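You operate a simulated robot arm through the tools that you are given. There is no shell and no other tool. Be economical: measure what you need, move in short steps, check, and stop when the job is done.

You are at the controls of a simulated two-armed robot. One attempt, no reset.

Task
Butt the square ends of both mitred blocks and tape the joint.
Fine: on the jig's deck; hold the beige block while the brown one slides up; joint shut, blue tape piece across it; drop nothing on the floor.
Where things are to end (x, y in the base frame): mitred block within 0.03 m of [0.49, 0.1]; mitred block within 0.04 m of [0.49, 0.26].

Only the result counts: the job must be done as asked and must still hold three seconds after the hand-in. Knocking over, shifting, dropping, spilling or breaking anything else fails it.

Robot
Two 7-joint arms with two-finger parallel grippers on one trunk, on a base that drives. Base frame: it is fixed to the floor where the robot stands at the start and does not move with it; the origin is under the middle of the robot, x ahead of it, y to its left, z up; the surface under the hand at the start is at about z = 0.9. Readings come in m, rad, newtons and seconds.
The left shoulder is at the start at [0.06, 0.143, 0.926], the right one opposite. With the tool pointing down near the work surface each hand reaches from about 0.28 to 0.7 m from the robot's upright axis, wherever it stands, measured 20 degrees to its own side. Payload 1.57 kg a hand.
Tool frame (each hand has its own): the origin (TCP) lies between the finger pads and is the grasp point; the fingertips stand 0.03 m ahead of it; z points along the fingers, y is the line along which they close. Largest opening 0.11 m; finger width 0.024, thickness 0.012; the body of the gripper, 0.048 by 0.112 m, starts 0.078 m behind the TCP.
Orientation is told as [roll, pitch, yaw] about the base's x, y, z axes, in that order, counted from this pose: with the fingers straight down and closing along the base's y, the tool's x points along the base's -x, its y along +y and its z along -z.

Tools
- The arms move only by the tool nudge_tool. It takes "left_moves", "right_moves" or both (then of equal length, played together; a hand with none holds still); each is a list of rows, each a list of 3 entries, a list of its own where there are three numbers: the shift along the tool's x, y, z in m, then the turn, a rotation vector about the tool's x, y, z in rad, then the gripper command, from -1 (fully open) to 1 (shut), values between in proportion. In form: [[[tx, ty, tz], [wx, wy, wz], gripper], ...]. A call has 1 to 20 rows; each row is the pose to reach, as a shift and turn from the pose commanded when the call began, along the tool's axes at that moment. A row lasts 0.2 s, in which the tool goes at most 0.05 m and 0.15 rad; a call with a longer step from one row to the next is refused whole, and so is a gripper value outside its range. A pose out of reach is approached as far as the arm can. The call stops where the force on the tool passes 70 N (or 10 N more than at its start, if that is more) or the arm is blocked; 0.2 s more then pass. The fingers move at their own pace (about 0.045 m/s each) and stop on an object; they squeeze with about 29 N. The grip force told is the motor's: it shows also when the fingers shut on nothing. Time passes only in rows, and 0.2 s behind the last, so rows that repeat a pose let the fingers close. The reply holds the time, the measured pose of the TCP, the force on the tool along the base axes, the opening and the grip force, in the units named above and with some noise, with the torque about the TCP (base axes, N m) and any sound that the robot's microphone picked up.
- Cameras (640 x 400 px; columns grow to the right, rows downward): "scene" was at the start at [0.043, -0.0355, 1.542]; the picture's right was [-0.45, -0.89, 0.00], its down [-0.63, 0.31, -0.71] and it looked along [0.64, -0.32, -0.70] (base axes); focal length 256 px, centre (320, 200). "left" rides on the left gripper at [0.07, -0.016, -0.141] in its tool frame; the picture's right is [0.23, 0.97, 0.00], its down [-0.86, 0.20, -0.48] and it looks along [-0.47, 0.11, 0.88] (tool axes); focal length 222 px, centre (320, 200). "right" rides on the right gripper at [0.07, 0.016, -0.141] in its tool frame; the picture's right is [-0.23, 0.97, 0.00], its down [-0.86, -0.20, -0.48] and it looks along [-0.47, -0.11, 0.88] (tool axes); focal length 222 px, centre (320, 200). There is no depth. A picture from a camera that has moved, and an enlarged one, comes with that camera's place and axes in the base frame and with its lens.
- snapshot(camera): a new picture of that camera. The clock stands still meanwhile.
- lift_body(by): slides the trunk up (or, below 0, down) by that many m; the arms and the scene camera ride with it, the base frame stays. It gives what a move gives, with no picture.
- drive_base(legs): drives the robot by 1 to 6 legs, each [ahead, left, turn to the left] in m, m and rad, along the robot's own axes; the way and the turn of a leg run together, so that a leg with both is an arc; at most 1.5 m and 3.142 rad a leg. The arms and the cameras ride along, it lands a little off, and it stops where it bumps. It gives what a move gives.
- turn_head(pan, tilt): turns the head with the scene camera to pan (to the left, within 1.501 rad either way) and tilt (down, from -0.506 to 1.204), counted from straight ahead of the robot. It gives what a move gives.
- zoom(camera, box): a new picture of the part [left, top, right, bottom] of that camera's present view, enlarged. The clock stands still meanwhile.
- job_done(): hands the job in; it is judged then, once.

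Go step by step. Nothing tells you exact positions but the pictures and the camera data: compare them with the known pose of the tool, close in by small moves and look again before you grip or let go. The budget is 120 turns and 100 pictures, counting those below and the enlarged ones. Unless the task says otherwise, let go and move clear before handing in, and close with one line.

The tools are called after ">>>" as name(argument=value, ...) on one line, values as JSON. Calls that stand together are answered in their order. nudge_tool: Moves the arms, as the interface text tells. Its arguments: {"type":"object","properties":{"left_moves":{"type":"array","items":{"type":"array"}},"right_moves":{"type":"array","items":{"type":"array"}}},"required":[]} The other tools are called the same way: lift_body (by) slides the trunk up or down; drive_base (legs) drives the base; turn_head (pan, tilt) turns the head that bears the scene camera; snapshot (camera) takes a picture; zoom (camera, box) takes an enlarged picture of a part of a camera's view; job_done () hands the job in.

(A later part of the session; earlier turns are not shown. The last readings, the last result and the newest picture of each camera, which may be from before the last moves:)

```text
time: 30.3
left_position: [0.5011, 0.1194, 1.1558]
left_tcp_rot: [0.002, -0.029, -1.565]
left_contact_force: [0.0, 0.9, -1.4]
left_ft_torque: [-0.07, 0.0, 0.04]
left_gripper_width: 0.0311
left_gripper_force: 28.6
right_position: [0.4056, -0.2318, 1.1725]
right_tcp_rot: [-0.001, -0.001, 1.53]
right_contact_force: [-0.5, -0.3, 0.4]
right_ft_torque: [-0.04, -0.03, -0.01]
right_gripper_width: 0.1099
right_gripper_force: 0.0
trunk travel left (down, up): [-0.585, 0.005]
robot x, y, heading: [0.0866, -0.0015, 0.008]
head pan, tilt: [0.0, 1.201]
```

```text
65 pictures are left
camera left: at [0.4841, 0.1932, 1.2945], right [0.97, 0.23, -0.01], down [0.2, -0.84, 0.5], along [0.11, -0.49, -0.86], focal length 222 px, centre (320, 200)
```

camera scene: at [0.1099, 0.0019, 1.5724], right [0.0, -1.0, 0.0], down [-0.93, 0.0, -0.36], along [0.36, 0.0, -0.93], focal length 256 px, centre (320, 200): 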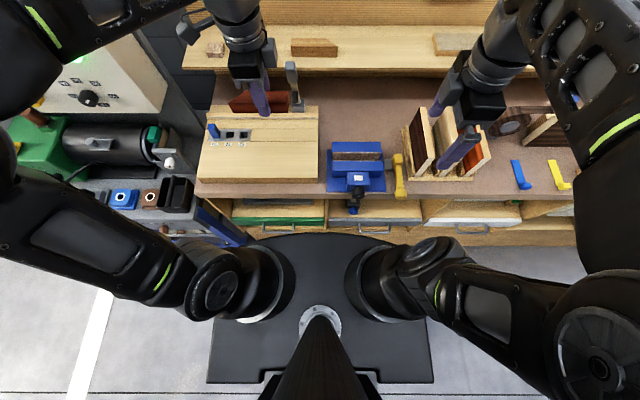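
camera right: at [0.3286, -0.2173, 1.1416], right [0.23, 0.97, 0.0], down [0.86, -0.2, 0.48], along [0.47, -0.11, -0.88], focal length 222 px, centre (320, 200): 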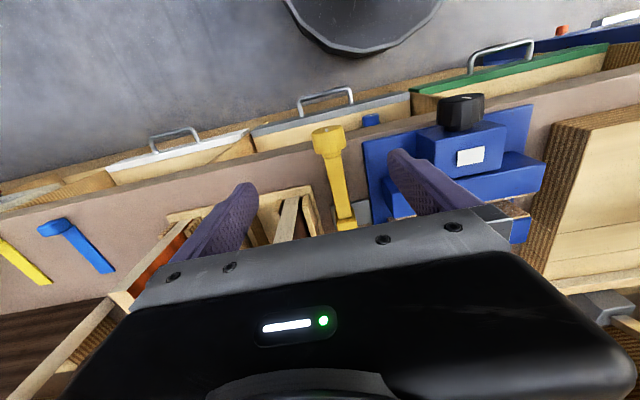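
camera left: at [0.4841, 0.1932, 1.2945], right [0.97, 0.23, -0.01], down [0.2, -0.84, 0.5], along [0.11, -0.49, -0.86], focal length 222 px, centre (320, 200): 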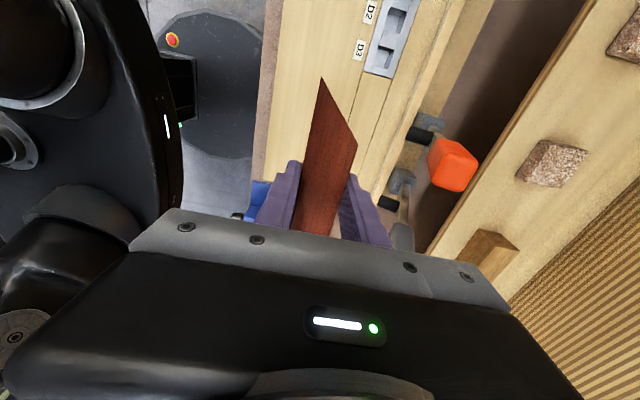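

Block held over the jig. I move it to about (0.49, 0.275) and lower part way.

>>> nudge_tool(left_moves=[[[0.045, -0.003, 0], [0, 0, 0], 1], [[0.09, -0.006, 0], [0, 0, 0], 1], [[0.135, -0.01, 0], [0, 0, 0], 1], [[0.146, -0.011, 0.03], [0, 0, 0], 1], [[0.146, -0.011, 0.07], [0, 0, 0], 1], [[0.146, -0.011, 0.11], [0, 0, 0], 1], [[0.146, -0.011, 0.15], [0, 0, 0], 1], [[0.146, -0.011, 0.15], [0, 0, 0], 1]])

>>> snapshot(camera="scene")

>>> snapshot(camera="left")

```text
time: 32.1
left_position: [0.4863, 0.2602, 1.0027]
left_tcp_rot: [0.001, -0.027, -1.566]
left_contact_force: [-1.0, -0.2, -0.7]
left_ft_torque: [0.01, 0.02, 0.01]
left_gripper_width: 0.0311
left_gripper_force: 28.6
right_position: [0.4044, -0.2322, 1.1722]
right_tcp_rot: [-0.002, -0.002, 1.529]
right_contact_force: [-0.5, 0.4, -0.6]
right_ft_torque: [0.0, 0.0, 0.02]
right_gripper_width: 0.11
right_gripper_force: 0.1
trunk travel left (down, up): [-0.585, 0.005]
robot x, y, heading: [0.0828, 0.0022, 0.002]
head pan, tilt: [0.0, 1.201]
```

```text
64 pictures are left
camera scene: at [0.1096, -0.0002, 1.5724], right [0.0, -1.0, 0.0], down [-0.93, 0.0, -0.36], along [0.36, 0.0, -0.93], focal length 256 px, centre (320, 200)
```

scene: 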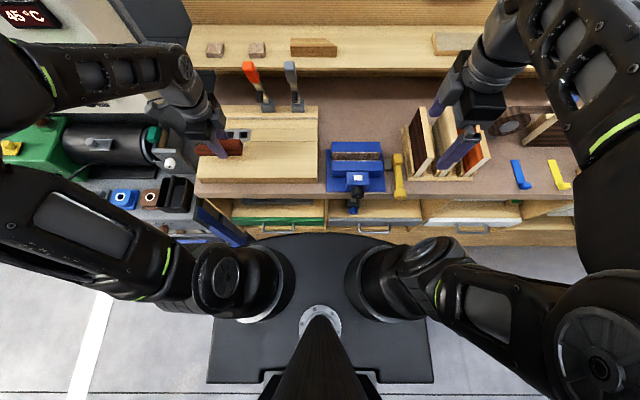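

```text
63 pictures are left
camera left: at [0.4701, 0.3334, 1.1404], right [0.97, 0.23, -0.01], down [0.2, -0.84, 0.5], along [0.11, -0.49, -0.87], focal length 222 px, centre (320, 200)
```

left: 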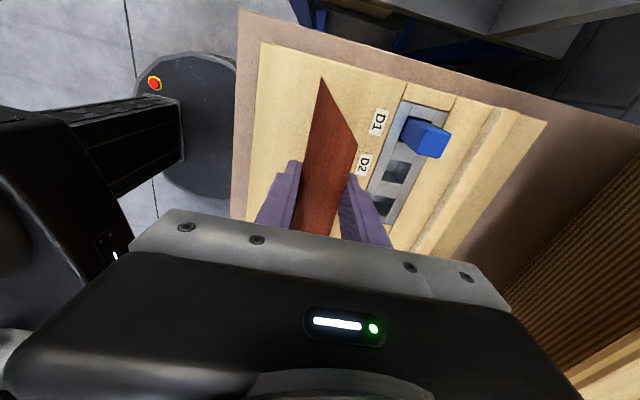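

I descend in small steps towards the deck.

>>> nudge_tool(left_moves=[[[0, 0, 0.01], [0, 0, 0], 1], [[0, 0, 0.02], [0, 0, 0], 1], [[0, 0, 0.03], [0, 0, 0], 1]])

>>> snapshot(camera="left")

>>> zoom(camera="scene", box=[180, 90, 340, 190])

```text
time: 32.9
left_position: [0.4873, 0.2598, 0.9711]
left_tcp_rot: [0.0, -0.026, -1.567]
left_contact_force: [-0.1, -1.3, 0.2]
left_ft_torque: [0.04, -0.01, -0.02]
left_gripper_width: 0.0311
left_gripper_force: 29.3
right_position: [0.4065, -0.2323, 1.1723]
right_tcp_rot: [-0.003, -0.001, 1.527]
right_contact_force: [-0.2, 0.9, 0.5]
right_ft_torque: [0.01, 0.03, 0.01]
right_gripper_width: 0.1103
right_gripper_force: 0.2
trunk travel left (down, up): [-0.585, 0.005]
robot x, y, heading: [0.0842, 0.0, 0.003]
head pan, tilt: [0.0, 1.201]
```

```text
62 pictures are left
camera left: at [0.4714, 0.3333, 1.1097], right [0.97, 0.23, -0.01], down [0.2, -0.84, 0.5], along [0.11, -0.49, -0.87], focal length 222 px, centre (320, 200)
```

left: 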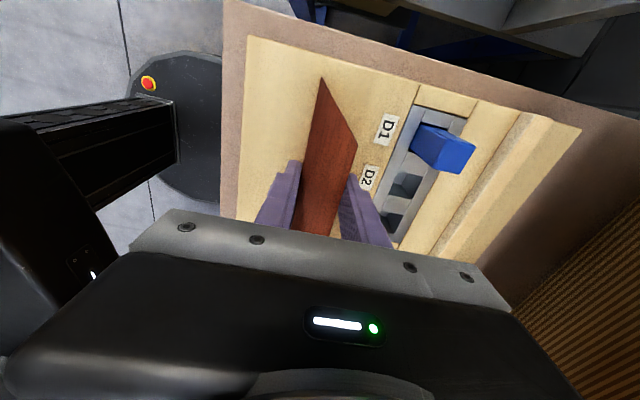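

```text
4.00 times, centred on (260, 140) of scene
camera zoom: at [0.1097, -0.0002, 1.5725], right [0.0, -1.0, 0.0], down [-0.93, 0.0, -0.36], along [0.36, 0.0, -0.93], focal length 1022 px, centre (560, 440)
```

zoom: 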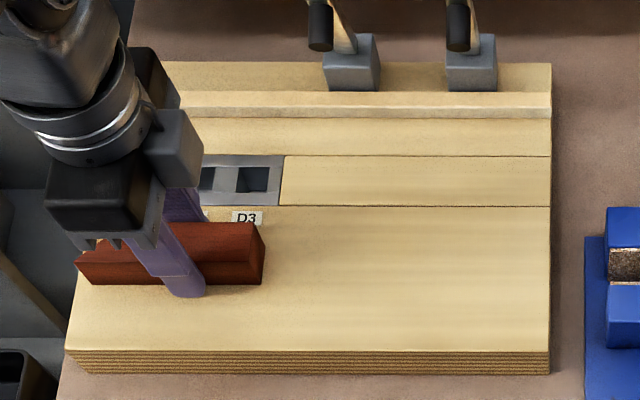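

>>> nudge_tool(left_moves=[[[0, 0, 0.005], [0, 0, 0], 1], [[0, 0, 0.01], [0, 0, 0], 1]])

>>> nudge_tool(left_moves=[[[0, 0, 0.005], [0, 0, 0], 1], [[0, 0, 0.01], [0, 0, 0], 1]])

>>> zoom(camera="scene", box=[180, 90, 340, 190])

```text
time: 33.5
left_position: [0.4874, 0.2594, 0.9709]
left_tcp_rot: [0.012, -0.021, -1.564]
left_contact_force: [-15.8, -0.5, 43.3]
left_ft_torque: [-0.11, 1.34, 0.02]
left_gripper_width: 0.0312
left_gripper_force: 29.4
right_position: [0.4018, -0.2327, 1.1723]
right_tcp_rot: [-0.003, -0.001, 1.53]
right_contact_force: [0.9, -0.8, -0.3]
right_ft_torque: [0.04, 0.02, 0.01]
right_gripper_width: 0.1101
right_gripper_force: 0.1
trunk travel left (down, up): [-0.585, 0.005]
robot x, y, heading: [0.0862, -0.0004, 0.003]
head pan, tilt: [0.0, 1.201]
stopped in row 2 (left hand): the force on the tool passed its limit at 80 N (the readings are from after the stop); the commanded pose is now the measured one
```

```text
time: 33.8
left_position: [0.4874, 0.259, 0.9703]
left_tcp_rot: [0.013, -0.021, -1.565]
left_contact_force: [-18.0, -1.9, 43.1]
left_ft_torque: [-0.06, 1.45, 0.0]
left_gripper_width: 0.0313
left_gripper_force: 28.3
right_position: [0.4024, -0.2312, 1.1729]
right_tcp_rot: [-0.004, -0.003, 1.531]
right_contact_force: [0.2, 0.0, 0.3]
right_ft_torque: [-0.04, -0.01, -0.03]
right_gripper_width: 0.1101
right_gripper_force: 0.0
trunk travel left (down, up): [-0.585, 0.005]
robot x, y, heading: [0.0822, -0.0018, 0.004]
head pan, tilt: [0.0, 1.201]
stopped in row 1 (left hand): the force on the tool passed its limit at 78 N (the readings are from after the stop); the commanded pose is now the measured one
```

```text
4.00 times, centred on (260, 140) of scene
camera zoom: at [0.1044, -0.0021, 1.5726], right [0.01, -1.0, 0.0], down [-0.93, -0.01, -0.37], along [0.37, 0.0, -0.93], focal length 1022 px, centre (560, 440)
```

zoom: 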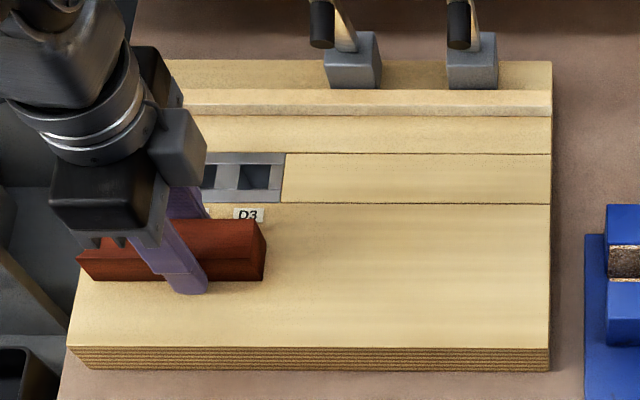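

The deck is at z≈0.94 and the block rests on it. I ease up and release, then raise the left hand out of the way and look.

>>> nudge_tool(left_moves=[[[0, 0, -0.002], [0, 0, 0], 1], [[0, 0, -0.002], [0, 0, 0], 0.5], [[0, 0, -0.002], [0, 0, 0], 0.0], [[0, 0, -0.002], [0, 0, 0], -0.3], [[0, 0, -0.002], [0, 0, 0], -0.3], [[0, 0, -0.002], [0, 0, 0], -0.3]])

>>> nudge_tool(left_moves=[[[0, 0, -0.02], [0, 0, 0], -0.3], [[0, 0, -0.06], [0, 0, 0], -0.3], [[0, 0, -0.1], [0, 0, 0], -0.3], [[0, 0, -0.14], [0, 0, 0], -0.3], [[0, 0, -0.17], [0, 0, 0], -0.3]])

>>> snapshot(camera="left")

>>> zoom(camera="scene", box=[180, 90, 340, 190])

```text
time: 35.2
left_position: [0.4931, 0.2596, 0.9706]
left_tcp_rot: [0.016, -0.022, -1.562]
left_contact_force: [20.5, -4.1, 23.0]
left_ft_torque: [0.15, 0.14, -0.12]
left_gripper_width: 0.053
left_gripper_force: 0.0
right_position: [0.406, -0.2321, 1.172]
right_tcp_rot: [-0.001, -0.003, 1.53]
right_contact_force: [-1.1, -0.8, 0.2]
right_ft_torque: [0.0, 0.01, -0.01]
right_gripper_width: 0.1101
right_gripper_force: 0.0
trunk travel left (down, up): [-0.585, 0.005]
robot x, y, heading: [0.0837, -0.003, 0.003]
head pan, tilt: [0.0, 1.201]
```

```text
time: 36.4
left_position: [0.4884, 0.2649, 1.1414]
left_tcp_rot: [0.012, -0.023, -1.563]
left_contact_force: [0.8, 0.6, 0.0]
left_ft_torque: [0.02, -0.02, -0.05]
left_gripper_width: 0.0714
left_gripper_force: 0.0
right_position: [0.4054, -0.2315, 1.1717]
right_tcp_rot: [-0.001, -0.001, 1.53]
right_contact_force: [-0.8, 0.4, 0.3]
right_ft_torque: [0.01, 0.0, 0.03]
right_gripper_width: 0.1098
right_gripper_force: 0.1
trunk travel left (down, up): [-0.585, 0.005]
robot x, y, heading: [0.0821, -0.0001, 0.008]
head pan, tilt: [0.0, 1.201]
```

```text
59 pictures are left
camera left: at [0.4705, 0.3378, 1.2797], right [0.97, 0.23, 0.01], down [0.2, -0.84, 0.5], along [0.12, -0.48, -0.87], focal length 222 px, centre (320, 200)
```

left: 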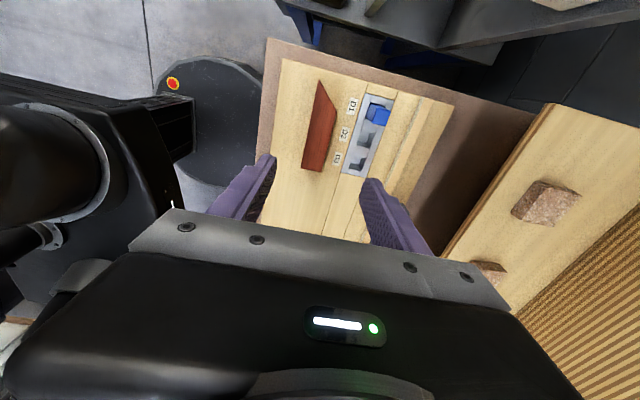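

```text
4.00 times, centred on (260, 140) of scene
camera zoom: at [0.1094, 0.0, 1.5724], right [0.01, -1.0, 0.0], down [-0.93, -0.01, -0.36], along [0.36, 0.0, -0.93], focal length 1022 px, centre (560, 440)
```

zoom: 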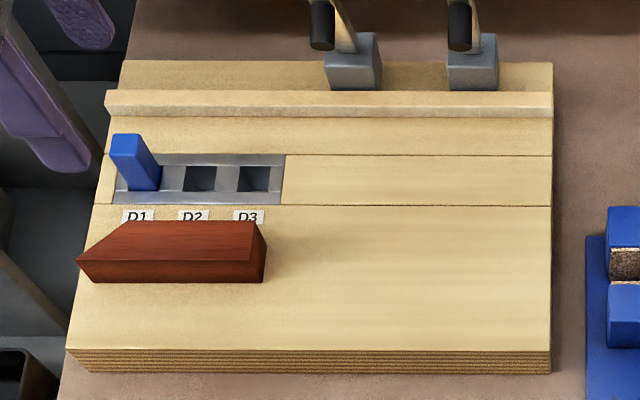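

The red-brown block sits at about (0.490, 0.271). Now the right hand fetches the tan block: drive ahead a bit and bring the right hand, tilted forward, toward the ledge.

>>> drive_base(legs=[[0.034, 0, 0]])

>>> nudge_tool(right_moves=[[[-0.03, -0.026, 0], [0.03, 0, -0.007], -1], [[-0.06, -0.052, 0], [0.06, 0, -0.014], -1], [[-0.09, -0.078, 0.003], [0.1, 0, -0.02], -1], [[-0.12, -0.104, 0.006], [0.14, 0, -0.03], -1], [[-0.15, -0.13, 0.01], [0.17, 0, -0.035], -1], [[-0.176, -0.153, 0.01], [0.19, 0, -0.041], -1], [[-0.176, -0.153, 0.01], [0.19, 0, -0.041], -1]])

>>> snapshot(camera="right")

>>> snapshot(camera="scene")

```text
time: 37.3
left_position: [0.5238, 0.2655, 1.1403]
left_tcp_rot: [0.012, -0.022, -1.563]
left_contact_force: [0.0, 0.5, 0.0]
left_ft_torque: [0.0, 0.07, 0.02]
left_gripper_width: 0.0716
left_gripper_force: 0.0
right_position: [0.4403, -0.2301, 1.1725]
right_tcp_rot: [-0.001, 0.0, 1.53]
right_contact_force: [0.2, 1.6, -0.3]
right_ft_torque: [0.01, 0.08, 0.03]
right_gripper_width: 0.11
right_gripper_force: 0.1
trunk travel left (down, up): [-0.585, 0.005]
robot x, y, heading: [0.1144, -0.0049, 0.007]
head pan, tilt: [0.0, 1.201]
```

```text
time: 38.9
left_position: [0.5219, 0.2642, 1.1416]
left_tcp_rot: [0.012, -0.021, -1.563]
left_contact_force: [0.3, 0.1, -0.5]
left_ft_torque: [0.04, 0.04, -0.01]
left_gripper_width: 0.0715
left_gripper_force: 0.0
right_position: [0.6003, -0.0609, 1.162]
right_tcp_rot: [-0.193, 0.004, 1.57]
right_contact_force: [-0.6, -0.3, 0.4]
right_ft_torque: [0.01, -0.01, 0.01]
right_gripper_width: 0.1098
right_gripper_force: 0.1
trunk travel left (down, up): [-0.585, 0.005]
robot x, y, heading: [0.1153, 0.0009, 0.007]
head pan, tilt: [0.0, 1.201]
```

```text
57 pictures are left
camera right: at [0.5584, -0.1312, 1.2987], right [-0.96, 0.23, -0.19], down [0.1, 0.86, 0.51], along [0.27, 0.46, -0.84], focal length 222 px, centre (320, 200)
```

right: 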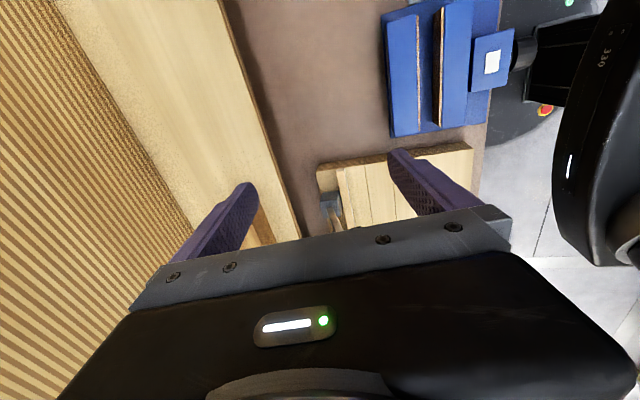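

```text
56 pictures are left
camera scene: at [0.1421, -0.0002, 1.5724], right [0.01, -1.0, 0.0], down [-0.93, -0.01, -0.36], along [0.36, 0.0, -0.93], focal length 256 px, centre (320, 200)
```

scene: 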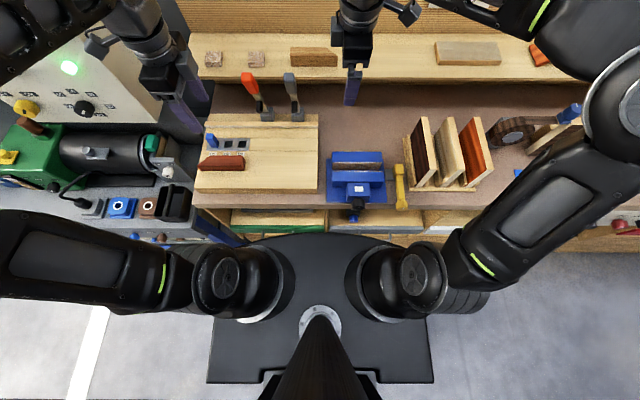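

Right hand at (0.60,-0.06). Move over the tan block at (0.728, 0.018).

>>> nudge_tool(right_moves=[[[0, -0.042, 0.01], [0, 0, 0], -1], [[0, -0.084, 0.02], [0, 0, 0], -1], [[-0.02, -0.124, 0.03], [0, 0, 0], -1], [[-0.06, -0.124, 0.032], [0, 0, 0], -1], [[-0.079, -0.124, 0.034], [0, 0, 0], -1], [[-0.079, -0.124, 0.034], [0, 0, 0], -1]])

>>> snapshot(camera="right")

>>> zoom(camera="scene", box=[240, 20, 400, 120])

```text
time: 40.3
left_position: [0.5221, 0.264, 1.1412]
left_tcp_rot: [0.012, -0.021, -1.564]
left_contact_force: [0.2, 0.3, 0.8]
left_ft_torque: [-0.02, 0.01, -0.03]
left_gripper_width: 0.0714
left_gripper_force: 0.1
right_position: [0.7249, 0.0158, 1.1543]
right_tcp_rot: [-0.191, 0.003, 1.571]
right_contact_force: [0.1, 0.3, -0.2]
right_ft_torque: [0.0, -0.01, 0.0]
right_gripper_width: 0.1101
right_gripper_force: 0.0
trunk travel left (down, up): [-0.585, 0.005]
robot x, y, heading: [0.1119, 0.0001, 0.009]
head pan, tilt: [0.0, 1.201]
```

```text
55 pictures are left
camera right: at [0.6833, -0.0525, 1.2909], right [-0.96, 0.23, -0.19], down [0.1, 0.86, 0.51], along [0.27, 0.46, -0.84], focal length 222 px, centre (320, 200)
```

right: 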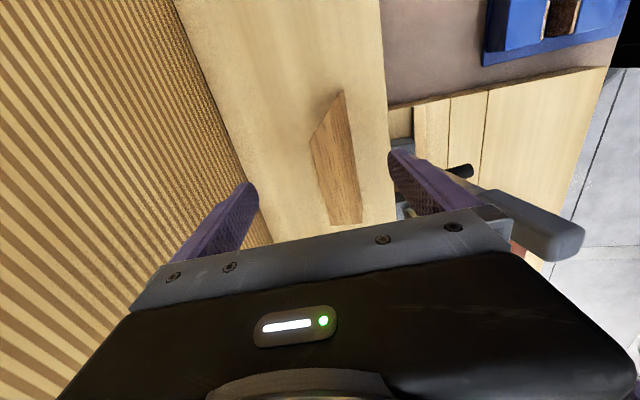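

```text
4.00 times, centred on (320, 70) of scene
camera zoom: at [0.1425, 0.0, 1.5724], right [0.01, -1.0, 0.0], down [-0.93, -0.01, -0.36], along [0.36, 0.0, -0.93], focal length 1022 px, centre (320, 720)
```

zoom: 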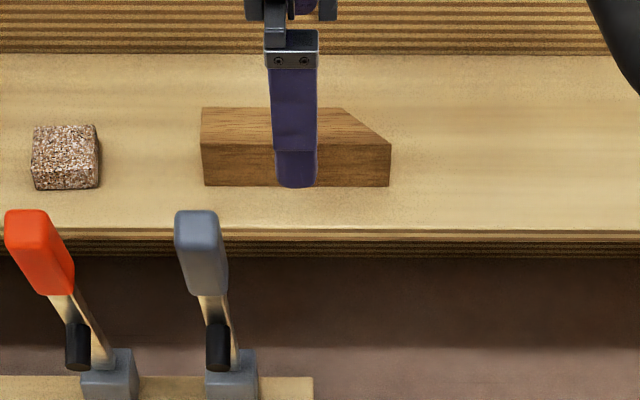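

Block is well centered at (0.7205, 0.0195). Partly close, reduce tilt, and descend.

>>> nudge_tool(right_moves=[[[0, 0.002, 0.004], [-0.02, 0, 0], -0.4], [[-0.001, 0.005, 0.012], [-0.05, 0, 0], -0.4], [[-0.002, 0.009, 0.022], [-0.08, 0, 0], -0.4], [[-0.003, 0.012, 0.031], [-0.09, 0, 0], -0.4], [[-0.003, 0.0135, 0.037], [-0.09, 0, 0], -0.4]])

>>> zoom(camera="scene", box=[240, 20, 400, 120])

```text
time: 41.5
left_position: [0.5216, 0.2651, 1.1421]
left_tcp_rot: [0.012, -0.021, -1.564]
left_contact_force: [0.5, 0.5, 0.1]
left_ft_torque: [0.0, -0.02, 0.01]
left_gripper_width: 0.0715
left_gripper_force: 0.1
right_position: [0.7204, 0.0221, 1.1148]
right_tcp_rot: [-0.102, 0.002, 1.571]
right_contact_force: [-0.5, 0.5, 6.5]
right_ft_torque: [0.02, 0.29, 0.02]
right_gripper_width: 0.0763
right_gripper_force: 0.1
trunk travel left (down, up): [-0.585, 0.005]
robot x, y, heading: [0.1179, -0.0028, 0.007]
head pan, tilt: [0.0, 1.201]
```

```text
4.00 times, centred on (320, 70) of scene
camera zoom: at [0.142, 0.0001, 1.5726], right [0.01, -1.0, 0.0], down [-0.93, -0.01, -0.36], along [0.36, 0.0, -0.93], focal length 1022 px, centre (320, 720)
```

zoom: 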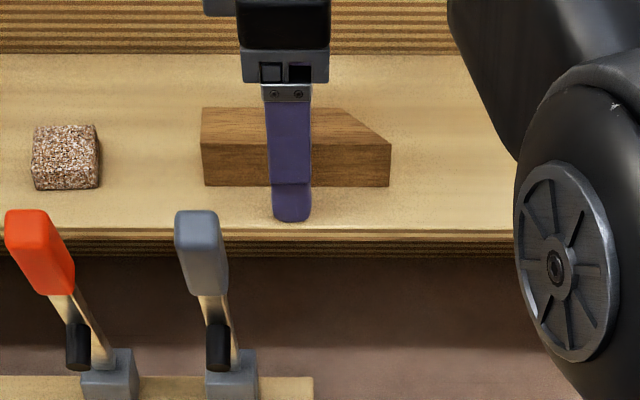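

Just touching the ledge; close the gripper, then lift.

>>> nudge_tool(right_moves=[[[0, 0, -0.001], [0, 0, 0], 0.3], [[0, 0, -0.001], [0, 0, 0], 0.6], [[0, 0, -0.001], [0, 0, 0], 1], [[0, 0, -0.001], [0, 0, 0], 1], [[0, 0, -0.001], [0, 0, 0], 1], [[0, 0, -0.001], [0, 0, 0], 1]])

>>> nudge_tool(right_moves=[[[0, -0.001, -0.015], [0, 0, 0], 1], [[0, -0.003, -0.035], [0, 0, 0], 1], [[0, -0.004, -0.048], [0, 0, 0], 1], [[0, -0.004, -0.048], [0, 0, 0], 1]])

>>> zoom(camera="scene", box=[240, 20, 400, 120])

>>> snapshot(camera="right")

```text
time: 42.9
left_position: [0.5209, 0.265, 1.1401]
left_tcp_rot: [0.014, -0.022, -1.563]
left_contact_force: [-0.4, 0.1, 0.1]
left_ft_torque: [-0.01, 0.01, -0.01]
left_gripper_width: 0.0713
left_gripper_force: 0.1
right_position: [0.7204, 0.0202, 1.1142]
right_tcp_rot: [-0.102, 0.002, 1.571]
right_contact_force: [0.0, 0.1, 0.3]
right_ft_torque: [0.01, -0.01, 0.03]
right_gripper_width: 0.0308
right_gripper_force: 29.3
trunk travel left (down, up): [-0.585, 0.005]
robot x, y, heading: [0.1188, -0.0002, 0.007]
head pan, tilt: [0.0, 1.201]
```

```text
time: 43.9
left_position: [0.5217, 0.2647, 1.1408]
left_tcp_rot: [0.01, -0.023, -1.563]
left_contact_force: [-0.2, -0.2, -0.3]
left_ft_torque: [0.01, 0.0, -0.01]
left_gripper_width: 0.0718
left_gripper_force: 0.1
right_position: [0.7197, 0.0214, 1.1217]
right_tcp_rot: [-0.1, 0.004, 1.571]
right_contact_force: [-0.2, -0.2, -1.1]
right_ft_torque: [0.01, 0.01, -0.02]
right_gripper_width: 0.0312
right_gripper_force: 29.0
right hand out of reach, approached as far as the arm can: row 1, 2, 3, 4
trunk travel left (down, up): [-0.585, 0.005]
robot x, y, heading: [0.1181, 0.0017, 0.005]
head pan, tilt: [0.0, 1.201]
```

```text
4.00 times, centred on (320, 70) of scene
camera zoom: at [0.1429, 0.0003, 1.5724], right [0.01, -1.0, 0.0], down [-0.93, -0.01, -0.36], along [0.36, 0.0, -0.93], focal length 1022 px, centre (320, 720)
```

zoom: 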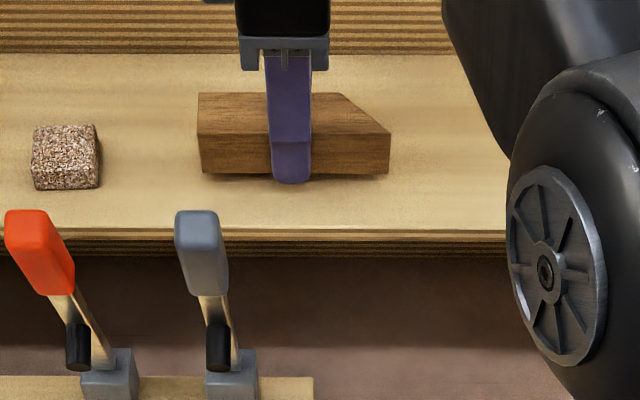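

```text
51 pictures are left
camera right: at [0.6905, -0.0483, 1.2611], right [-0.97, 0.23, -0.1], down [0.15, 0.86, 0.49], along [0.2, 0.46, -0.86], focal length 222 px, centre (320, 200)
```

right: 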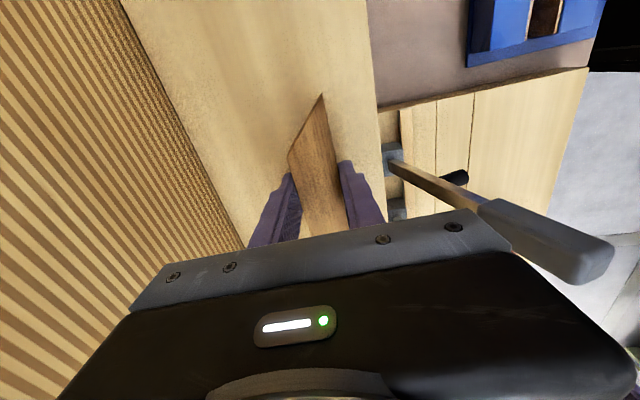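

Lifted 8 mm, limited by reach; I tilt again to lift further and slide right, away from the toggle clamps, before retracting.

>>> nudge_tool(right_moves=[[[0.01, 0, -0.003], [0.05, 0, 0], 1], [[0.03, -0.001, -0.012], [0.1, 0, 0], 1], [[0.06, -0.003, -0.03], [0.1, 0, 0], 1], [[0.09, -0.004, -0.038], [0.1, 0, 0], 1], [[0.1, -0.004, -0.038], [0.1, 0, 0], 1]])

```text
time: 45.1
left_position: [0.5216, 0.2648, 1.1405]
left_tcp_rot: [0.01, -0.022, -1.564]
left_contact_force: [0.4, -0.3, -0.2]
left_ft_torque: [-0.01, 0.01, 0.03]
left_gripper_width: 0.0716
left_gripper_force: 0.1
right_position: [0.72, -0.0782, 1.161]
right_tcp_rot: [-0.201, 0.001, 1.575]
right_contact_force: [0.2, 0.7, -0.4]
right_ft_torque: [-0.01, -0.03, 0.0]
right_gripper_width: 0.0311
right_gripper_force: 29.0
trunk travel left (down, up): [-0.585, 0.005]
robot x, y, heading: [0.1179, 0.0007, 0.007]
head pan, tilt: [0.0, 1.201]
```

Now retract, untilt, and drive back 0.03.

>>> nudge_tool(right_moves=[[[0, 0.036, -0.007], [-0.033, 0, 0], 1], [[0, 0.072, -0.014], [-0.066, 0, 0], 1], [[0, 0.108, -0.021], [-0.1, 0, 0], 1], [[0, 0.144, -0.028], [-0.133, 0, 0], 1], [[0, 0.18, -0.036], [-0.166, 0, 0], 1], [[0, 0.206, -0.042], [-0.2, 0, 0], 1], [[0, 0.206, -0.042], [-0.2, 0, 0], 1]])

>>> drive_base(legs=[[-0.03, 0, 0]])

>>> snapshot(camera="scene")

>>> snapshot(camera="right")

```text
time: 46.7
left_position: [0.5225, 0.2656, 1.1411]
left_tcp_rot: [0.012, -0.024, -1.564]
left_contact_force: [-0.6, -0.2, -1.1]
left_ft_torque: [0.02, 0.03, 0.05]
left_gripper_width: 0.0716
left_gripper_force: 0.1
right_position: [0.5076, -0.0797, 1.1614]
right_tcp_rot: [0.0, 0.004, 1.57]
right_contact_force: [-0.3, 0.8, -0.7]
right_ft_torque: [0.0, 0.03, -0.02]
right_gripper_width: 0.0311
right_gripper_force: 28.6
trunk travel left (down, up): [-0.585, 0.005]
robot x, y, heading: [0.1164, 0.0007, 0.0]
head pan, tilt: [0.0, 1.201]
```

```text
time: 47.5
left_position: [0.49, 0.2641, 1.1411]
left_tcp_rot: [0.013, -0.024, -1.564]
left_contact_force: [-0.1, -0.7, -0.6]
left_ft_torque: [0.01, -0.05, 0.01]
left_gripper_width: 0.0714
left_gripper_force: 0.0
right_position: [0.4761, -0.079, 1.1633]
right_tcp_rot: [-0.002, 0.004, 1.572]
right_contact_force: [-0.8, -1.0, -0.4]
right_ft_torque: [0.0, -0.05, 0.0]
right_gripper_width: 0.0311
right_gripper_force: 29.1
trunk travel left (down, up): [-0.585, 0.005]
robot x, y, heading: [0.0862, -0.0003, 0.008]
head pan, tilt: [0.0, 1.201]
```

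```text
50 pictures are left
camera scene: at [0.1104, 0.0002, 1.5724], right [0.01, -1.0, 0.0], down [-0.93, -0.01, -0.36], along [0.36, 0.0, -0.93], focal length 256 px, centre (320, 200)
```

scene: 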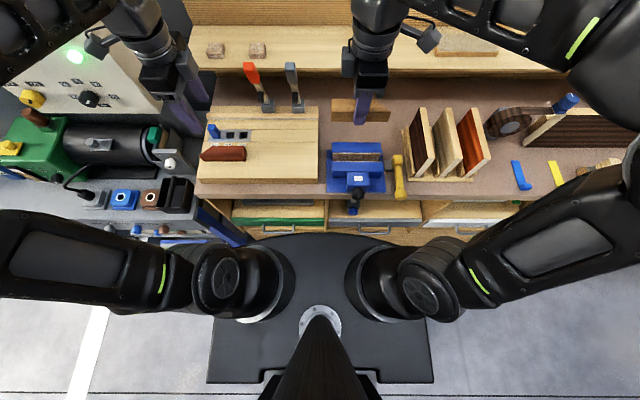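

```text
49 pictures are left
camera right: at [0.4607, -0.1482, 1.3044], right [-0.97, 0.23, 0.0], down [0.2, 0.86, 0.48], along [0.11, 0.46, -0.88], focal length 222 px, centre (320, 200)
```

right: 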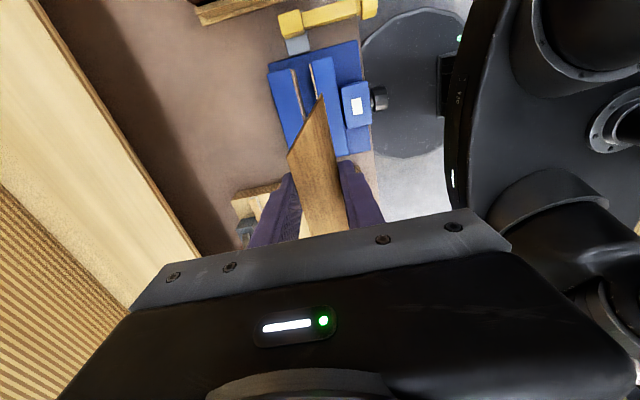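

Move the tan block over the deck at y≈0.12 and lower to ~0.99.

>>> nudge_tool(right_moves=[[[-0.045, -0.003, 0], [0, 0, 0], 1], [[-0.09, -0.006, 0], [0, 0, 0], 1], [[-0.135, -0.01, 0], [0, 0, 0], 1], [[-0.18, -0.014, 0], [0, 0, 0], 1], [[-0.199, -0.014, 0.03], [0, 0, 0], 1], [[-0.199, -0.014, 0.07], [0, 0, 0], 1], [[-0.199, -0.014, 0.11], [0, 0, 0], 1], [[-0.199, -0.014, 0.15], [0, 0, 0], 1], [[-0.199, -0.014, 0.173], [0, 0, 0], 1], [[-0.199, -0.014, 0.173], [0, 0, 0], 1]])

>>> zoom(camera="scene", box=[180, 90, 340, 190])

>>> snapshot(camera="right")

```text
time: 49.7
left_position: [0.4916, 0.2664, 1.141]
left_tcp_rot: [0.012, -0.024, -1.564]
left_contact_force: [-0.4, 0.9, 0.5]
left_ft_torque: [0.02, 0.01, 0.01]
left_gripper_width: 0.0718
left_gripper_force: 0.0
right_position: [0.4942, 0.1223, 0.9881]
right_tcp_rot: [-0.002, 0.005, 1.572]
right_contact_force: [0.1, 0.2, -0.3]
right_ft_torque: [0.0, 0.02, -0.01]
right_gripper_width: 0.031
right_gripper_force: 28.9
trunk travel left (down, up): [-0.585, 0.005]
robot x, y, heading: [0.0872, -0.0041, 0.007]
head pan, tilt: [0.0, 1.201]
```

```text
4.00 times, centred on (260, 140) of scene
camera zoom: at [0.1126, 0.0003, 1.5724], right [0.01, -1.0, 0.0], down [-0.93, -0.01, -0.36], along [0.36, 0.0, -0.93], focal length 1022 px, centre (560, 440)
```

zoom: 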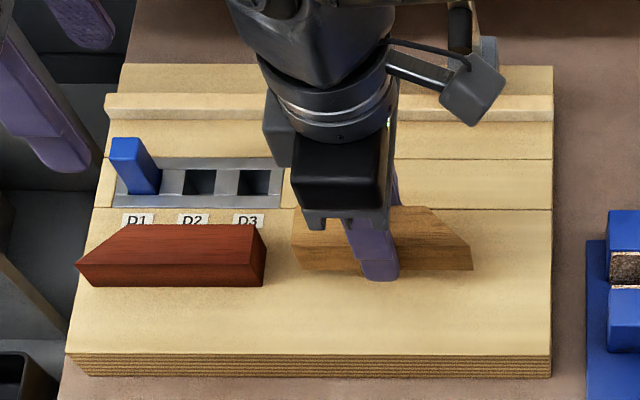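

```text
47 pictures are left
camera right: at [0.478, 0.0537, 1.1304], right [-0.97, 0.23, 0.0], down [0.2, 0.86, 0.48], along [0.11, 0.46, -0.88], focal length 222 px, centre (320, 200)
```

right: 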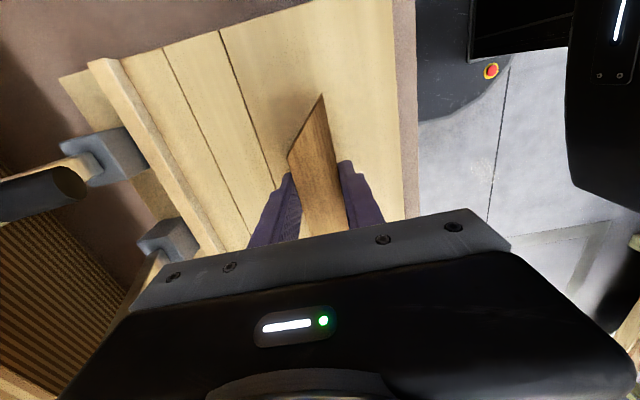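

>>> nudge_tool(right_moves=[[[0, 0, 0.004], [0, 0, 0], 1], [[0, 0, 0.008], [0, 0, 0], 1], [[0, 0, 0.01], [0, 0, 0], 1]])

>>> nudge_tool(right_moves=[[[0, 0, 0.002], [0, 0, 0], 1], [[0, 0, 0.004], [0, 0, 0], 1]])

>>> zoom(camera="scene", box=[180, 90, 340, 190])

```text
time: 50.5
left_position: [0.493, 0.2652, 1.1406]
left_tcp_rot: [0.012, -0.023, -1.566]
left_contact_force: [0.0, 0.1, -0.5]
left_ft_torque: [-0.01, 0.01, -0.03]
left_gripper_width: 0.0713
left_gripper_force: 0.0
right_position: [0.4925, 0.1189, 0.9793]
right_tcp_rot: [-0.002, 0.003, 1.569]
right_contact_force: [-0.5, 0.4, -1.2]
right_ft_torque: [0.02, 0.04, -0.01]
right_gripper_width: 0.0311
right_gripper_force: 29.3
trunk travel left (down, up): [-0.585, 0.005]
robot x, y, heading: [0.0859, -0.0034, 0.008]
head pan, tilt: [0.0, 1.201]
```

```text
time: 51.1
left_position: [0.4923, 0.2646, 1.1409]
left_tcp_rot: [0.011, -0.023, -1.564]
left_contact_force: [0.1, 1.0, 0.3]
left_ft_torque: [0.05, 0.0, 0.02]
left_gripper_width: 0.0715
left_gripper_force: 0.1
right_position: [0.4929, 0.1204, 0.9754]
right_tcp_rot: [-0.001, 0.004, 1.573]
right_contact_force: [-0.9, 0.1, -0.3]
right_ft_torque: [-0.01, -0.03, -0.02]
right_gripper_width: 0.031
right_gripper_force: 29.5
trunk travel left (down, up): [-0.585, 0.005]
robot x, y, heading: [0.0905, -0.0011, 0.007]
head pan, tilt: [0.0, 1.201]
```

```text
4.00 times, centred on (260, 140) of scene
camera zoom: at [0.1128, 0.0003, 1.5724], right [0.01, -1.0, 0.0], down [-0.93, -0.01, -0.36], along [0.36, 0.0, -0.93], focal length 1022 px, centre (560, 440)
```

zoom: 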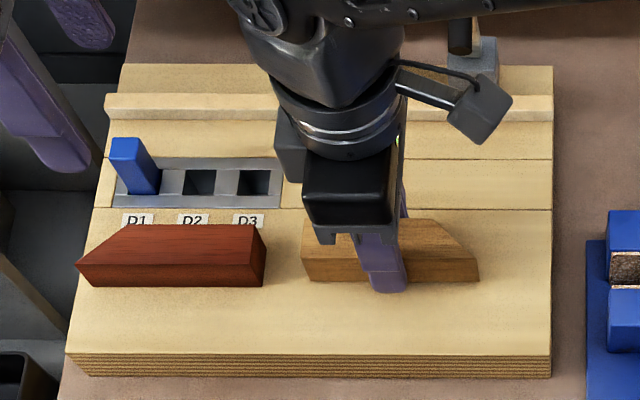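

>>> nudge_tool(right_moves=[[[0, 0, 0.002], [0, 0, 0], 1], [[0, 0, 0.003], [0, 0, 0], 1]])

>>> nudge_tool(right_moves=[[[0, 0, 0.001], [0, 0, 0], 1], [[0, 0, 0.002], [0, 0, 0], 1]])

>>> zoom(camera="scene", box=[190, 130, 310, 205])

```text
time: 51.7
left_position: [0.492, 0.2649, 1.1403]
left_tcp_rot: [0.011, -0.021, -1.563]
left_contact_force: [0.0, -1.2, -0.1]
left_ft_torque: [0.02, 0.0, -0.01]
left_gripper_width: 0.0716
left_gripper_force: 0.1
right_position: [0.4913, 0.119, 0.9717]
right_tcp_rot: [-0.002, 0.004, 1.571]
right_contact_force: [-0.1, -2.0, 9.2]
right_ft_torque: [-0.45, 0.06, 0.04]
right_gripper_width: 0.0312
right_gripper_force: 29.3
trunk travel left (down, up): [-0.585, 0.005]
robot x, y, heading: [0.0867, -0.0043, 0.008]
head pan, tilt: [0.0, 1.201]
```

```text
time: 52.3
left_position: [0.4902, 0.2641, 1.1408]
left_tcp_rot: [0.013, -0.022, -1.563]
left_contact_force: [0.2, -0.8, 0.0]
left_ft_torque: [0.01, 0.01, 0.02]
left_gripper_width: 0.0713
left_gripper_force: 0.2
right_position: [0.4905, 0.119, 0.972]
right_tcp_rot: [-0.004, -0.003, 1.571]
right_contact_force: [1.3, -3.0, 25.4]
right_ft_torque: [-0.01, 0.06, -0.01]
right_gripper_width: 0.0313
right_gripper_force: 29.1
trunk travel left (down, up): [-0.585, 0.005]
robot x, y, heading: [0.0877, -0.0028, 0.005]
head pan, tilt: [0.0, 1.201]
```

```text
5.33 times, centred on (250, 168) of scene
camera zoom: at [0.1112, -0.0007, 1.5728], right [0.01, -1.0, 0.0], down [-0.93, -0.01, -0.36], along [0.36, 0.0, -0.93], focal length 1363 px, centre (693, 373)
```

zoom: 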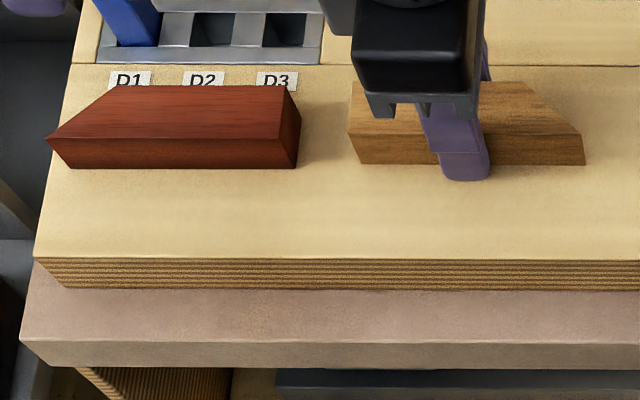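

Tan block rests on the deck at (0.4925, 0.12), aligned with the brown one, gap 0.033. Right hand keeps holding it; the left hand descends onto the brown block.

>>> nudge_tool(left_moves=[[[0, 0, 0.04], [0, 0, 0], -0.3], [[0, 0, 0.08], [0, 0, 0], -0.3], [[0, 0, 0.12], [0, 0, 0], -0.3], [[0, 0, 0.15], [0, 0, 0], -0.3], [[0, 0, 0.163], [0, 0, 0], -0.3], [[0, 0, 0.166], [0, 0, 0], -0.3]])

>>> zoom(camera="scene", box=[180, 90, 340, 190])

```text
time: 53.7
left_position: [0.4937, 0.262, 0.9753]
left_tcp_rot: [0.013, -0.021, -1.564]
left_contact_force: [1.2, -0.8, -0.6]
left_ft_torque: [-0.02, 0.04, 0.0]
left_gripper_width: 0.0717
left_gripper_force: 0.0
right_position: [0.4906, 0.1199, 0.9703]
right_tcp_rot: [-0.001, 0.002, 1.572]
right_contact_force: [7.3, 2.5, 25.2]
right_ft_torque: [0.19, -0.01, -0.04]
right_gripper_width: 0.0313
right_gripper_force: 29.0
trunk travel left (down, up): [-0.585, 0.005]
robot x, y, heading: [0.087, -0.0004, 0.011]
head pan, tilt: [0.0, 1.201]
```

```text
4.00 times, centred on (260, 140) of scene
camera zoom: at [0.112, 0.0001, 1.5724], right [0.01, -1.0, 0.0], down [-0.93, -0.01, -0.36], along [0.36, 0.0, -0.93], focal length 1022 px, centre (560, 440)
```

zoom: 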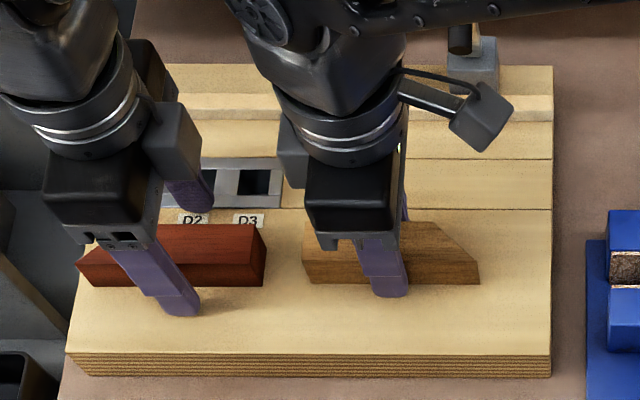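

Grippers will clear each other with ~9 mm; I shift the left grip 12 mm further left for margin, then close on the brown block.

>>> nudge_tool(left_moves=[[[0.012, -0.001, 0.0], [0, 0, 0.007], -0.3], [[0.012, -0.001, 0.0], [0, 0, 0.007], 0.2], [[0.012, -0.001, 0.0], [0, 0, 0.007], 0.6], [[0.012, -0.001, 0.0], [0, 0, 0.007], 1], [[0.012, -0.001, 0.0], [0, 0, 0.007], 1], [[0.012, -0.001, 0.0], [0, 0, 0.007], 1]])

>>> zoom(camera="scene", box=[190, 130, 310, 205])

```text
time: 55.1
left_position: [0.4919, 0.2734, 0.9743]
left_tcp_rot: [0.012, -0.023, -1.571]
left_contact_force: [-0.4, 0.4, 0.5]
left_ft_torque: [0.01, 0.03, -0.02]
left_gripper_width: 0.0312
left_gripper_force: 29.0
right_position: [0.4911, 0.1197, 0.9694]
right_tcp_rot: [-0.002, 0.002, 1.569]
right_contact_force: [6.6, 2.8, 24.1]
right_ft_torque: [0.3, 0.19, -0.15]
right_gripper_width: 0.031
right_gripper_force: 29.3
trunk travel left (down, up): [-0.585, 0.005]
robot x, y, heading: [0.0844, -0.0005, 0.005]
head pan, tilt: [0.0, 1.201]
```

```text
5.33 times, centred on (250, 168) of scene
camera zoom: at [0.112, 0.0002, 1.5724], right [0.01, -1.0, 0.0], down [-0.93, -0.01, -0.36], along [0.36, 0.0, -0.93], focal length 1363 px, centre (693, 373)
```

zoom: 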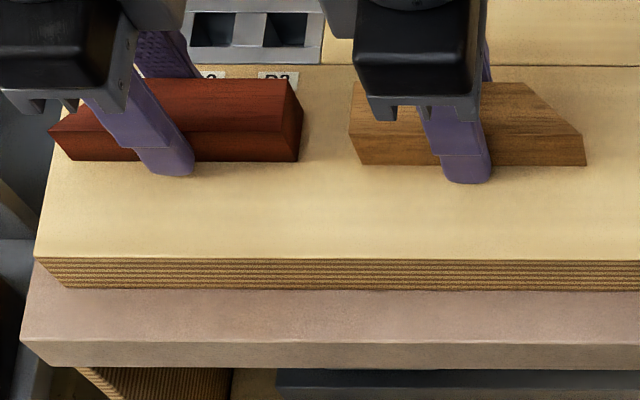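

Brown gripped; it sits ~3.5 mm deeper than tan. Slide it right 26 mm with correction and look.

>>> nudge_tool(left_moves=[[[-0.008, -0.002, 0], [0, 0, 0], 1], [[-0.016, -0.003, 0], [0, 0, 0], 1], [[-0.024, -0.0035, 0], [0, 0, 0], 1], [[-0.026, -0.0035, 0], [0, 0, 0], 1]])

>>> zoom(camera="scene", box=[200, 130, 304, 195])

```text
time: 56.1
left_position: [0.4897, 0.2473, 0.9752]
left_tcp_rot: [0.013, -0.021, -1.571]
left_contact_force: [0.4, 0.9, 0.8]
left_ft_torque: [0.07, 0.02, -0.04]
left_gripper_width: 0.0309
left_gripper_force: 28.6
right_position: [0.4899, 0.1197, 0.9705]
right_tcp_rot: [-0.002, 0.001, 1.572]
right_contact_force: [6.0, 3.8, 24.5]
right_ft_torque: [0.31, 0.29, -0.14]
right_gripper_width: 0.0313
right_gripper_force: 29.1
trunk travel left (down, up): [-0.585, 0.005]
robot x, y, heading: [0.0898, -0.003, 0.004]
head pan, tilt: [0.0, 1.201]
```

```text
6.15 times, centred on (252, 162) of scene
camera zoom: at [0.112, 0.0002, 1.5724], right [0.01, -1.0, 0.0], down [-0.93, -0.01, -0.36], along [0.36, 0.0, -0.93], focal length 1573 px, centre (738, 431)
```

zoom: 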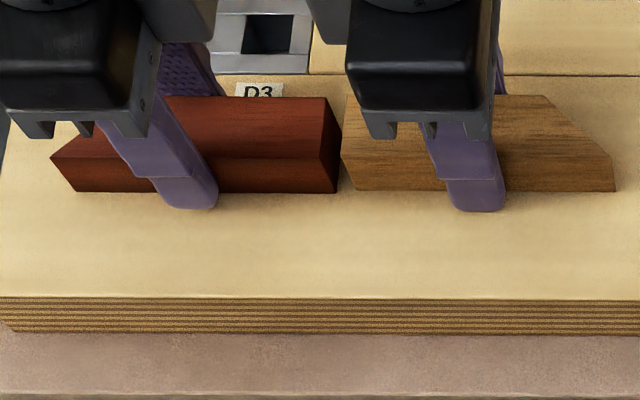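

Nearly shut (~6 mm gap), fronts aligned. Push on in 2 mm steps.

>>> nudge_tool(left_moves=[[[-0.002, 0.0005, 0], [0, 0, 0], 1], [[-0.004, 0.001, 0], [0, 0, 0], 1], [[-0.006, 0.001, 0], [0, 0, 0], 1], [[-0.007, 0.001, 0], [0, 0, 0], 1]])

>>> zoom(camera="scene", box=[230, 140, 278, 170])

```text
time: 57.1
left_position: [0.4901, 0.2391, 0.9768]
left_tcp_rot: [0.012, -0.022, -1.57]
left_contact_force: [0.3, 0.3, -0.2]
left_ft_torque: [0.0, -0.02, -0.02]
left_gripper_width: 0.031
left_gripper_force: 28.9
right_position: [0.4912, 0.1189, 0.9694]
right_tcp_rot: [-0.003, 0.002, 1.57]
right_contact_force: [5.8, 5.0, 24.3]
right_ft_torque: [0.33, 0.33, -0.11]
right_gripper_width: 0.0309
right_gripper_force: 29.3
trunk travel left (down, up): [-0.585, 0.005]
robot x, y, heading: [0.0841, 0.0019, 0.006]
head pan, tilt: [0.0, 1.201]
```

```text
13.33 times, centred on (254, 155) of scene
camera zoom: at [0.112, 0.0002, 1.5725], right [0.01, -1.0, 0.0], down [-0.93, -0.01, -0.36], along [0.36, 0.0, -0.93], focal length 3408 px, centre (1200, 800)
```

zoom: 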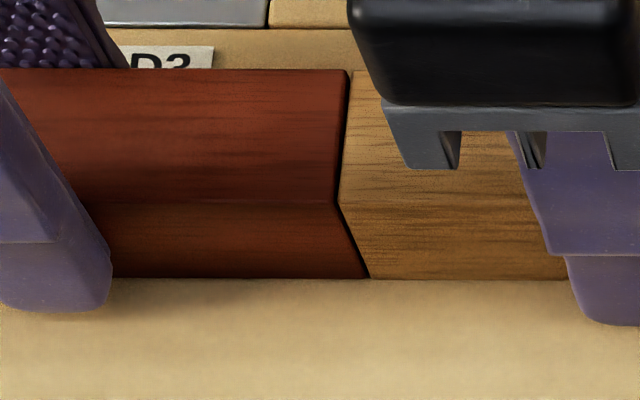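

About 1 mm remains; push slightly more until force shows.

>>> nudge_tool(left_moves=[[[-0.001, 0, 0], [0, 0, 0], 1], [[-0.002, 0, 0], [0, 0, 0], 1], [[-0.002, 0, 0], [0, 0, 0], 1]])

>>> zoom(camera="scene", box=[230, 140, 278, 170])

```text
time: 57.9
left_position: [0.4899, 0.2406, 0.9761]
left_tcp_rot: [0.012, -0.022, -1.572]
left_contact_force: [2.2, 11.9, -3.7]
left_ft_torque: [0.35, -0.03, 0.04]
left_gripper_width: 0.031
left_gripper_force: 29.1
right_position: [0.4908, 0.1192, 0.9704]
right_tcp_rot: [-0.002, 0.003, 1.571]
right_contact_force: [3.7, -3.4, 29.2]
right_ft_torque: [0.8, 0.41, -0.08]
right_gripper_width: 0.0308
right_gripper_force: 28.5
trunk travel left (down, up): [-0.585, 0.005]
robot x, y, heading: [0.087, -0.0014, 0.006]
head pan, tilt: [0.0, 1.201]
```

```text
13.33 times, centred on (254, 155) of scene
camera zoom: at [0.1118, 0.001, 1.5725], right [0.01, -1.0, 0.0], down [-0.93, -0.01, -0.36], along [0.36, 0.0, -0.93], focal length 3408 px, centre (1200, 800)
```

zoom: 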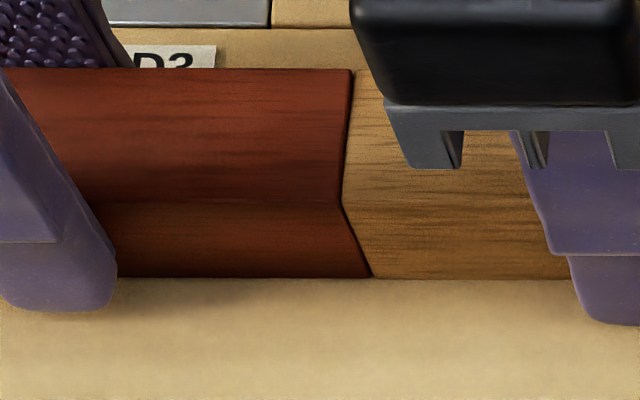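

Contact force 12 N. I press the brown block down onto the deck, then check before releasing.

>>> nudge_tool(left_moves=[[[0, 0, 0.002], [0, 0, 0], 1], [[-0.001, 0, 0.003], [0, 0, 0], 1], [[-0.001, 0, 0.003], [0, 0, 0], 1]])

>>> zoom(camera="scene", box=[230, 140, 278, 170])

```text
time: 58.7
left_position: [0.4906, 0.2381, 0.9741]
left_tcp_rot: [0.015, -0.022, -1.571]
left_contact_force: [2.0, 18.2, 18.1]
left_ft_torque: [0.32, 0.2, -0.01]
left_gripper_width: 0.0313
left_gripper_force: 28.7
right_position: [0.4918, 0.1197, 0.9702]
right_tcp_rot: [-0.001, 0.003, 1.57]
right_contact_force: [7.3, -3.2, 24.1]
right_ft_torque: [0.46, 0.27, -0.34]
right_gripper_width: 0.0311
right_gripper_force: 29.1
trunk travel left (down, up): [-0.585, 0.005]
robot x, y, heading: [0.0853, -0.0047, 0.004]
head pan, tilt: [0.0, 1.201]
```

```text
13.33 times, centred on (254, 155) of scene
camera zoom: at [0.1115, 0.001, 1.5726], right [0.01, -1.0, 0.0], down [-0.93, -0.01, -0.36], along [0.36, 0.0, -0.93], focal length 3408 px, centre (1200, 800)
```

zoom: 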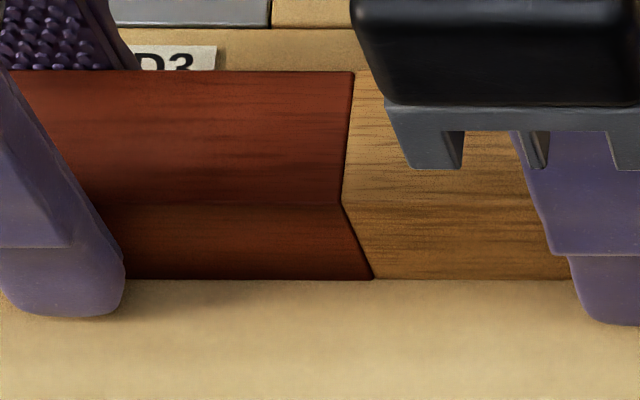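

Joint is shut. Release the left hand and raise it, then check the joint.

>>> nudge_tool(left_moves=[[[0, 0, 0.001], [0, 0, 0], 0.8], [[0, 0, 0.001], [0, 0, 0], 0.4], [[0, 0, 0], [0, 0, 0], 0.1], [[0, 0, 0], [0, 0, 0], -0.2], [[0, 0, 0], [0, 0, 0], -0.2], [[0, 0, -0.015], [0, 0, 0], -0.2], [[0, 0, -0.04], [0, 0, 0], -0.2], [[0, 0, -0.08], [0, 0, 0], -0.2], [[0, 0, -0.12], [0, 0, 0], -0.2], [[0, 0, -0.16], [0, 0, 0], -0.2]])

>>> zoom(camera="scene", box=[200, 130, 304, 195])

```text
time: 60.9
left_position: [0.4875, 0.2389, 1.134]
left_tcp_rot: [0.012, -0.022, -1.572]
left_contact_force: [0.3, 0.6, -1.1]
left_ft_torque: [0.03, -0.04, 0.02]
left_gripper_width: 0.0659
left_gripper_force: 0.0
right_position: [0.491, 0.1188, 0.9708]
right_tcp_rot: [-0.004, 0.002, 1.571]
right_contact_force: [5.3, 2.0, 26.5]
right_ft_torque: [0.35, 0.34, 0.09]
right_gripper_width: 0.0311
right_gripper_force: 28.8
trunk travel left (down, up): [-0.585, 0.005]
robot x, y, heading: [0.0873, -0.0012, 0.01]
head pan, tilt: [0.0, 1.201]
```

```text
6.15 times, centred on (252, 162) of scene
camera zoom: at [0.1117, 0.0, 1.5724], right [0.01, -1.0, 0.0], down [-0.93, -0.01, -0.36], along [0.36, 0.0, -0.93], focal length 1573 px, centre (738, 431)
```

zoom: 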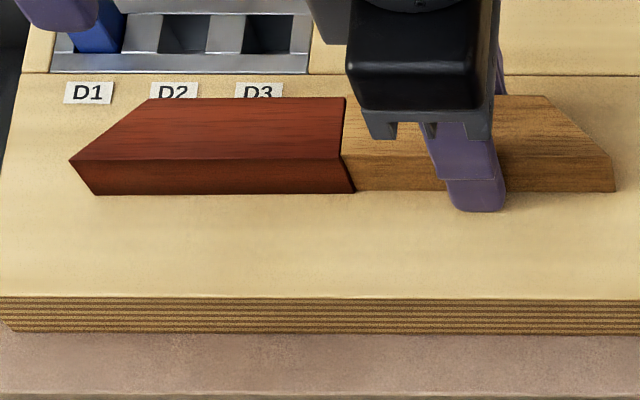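

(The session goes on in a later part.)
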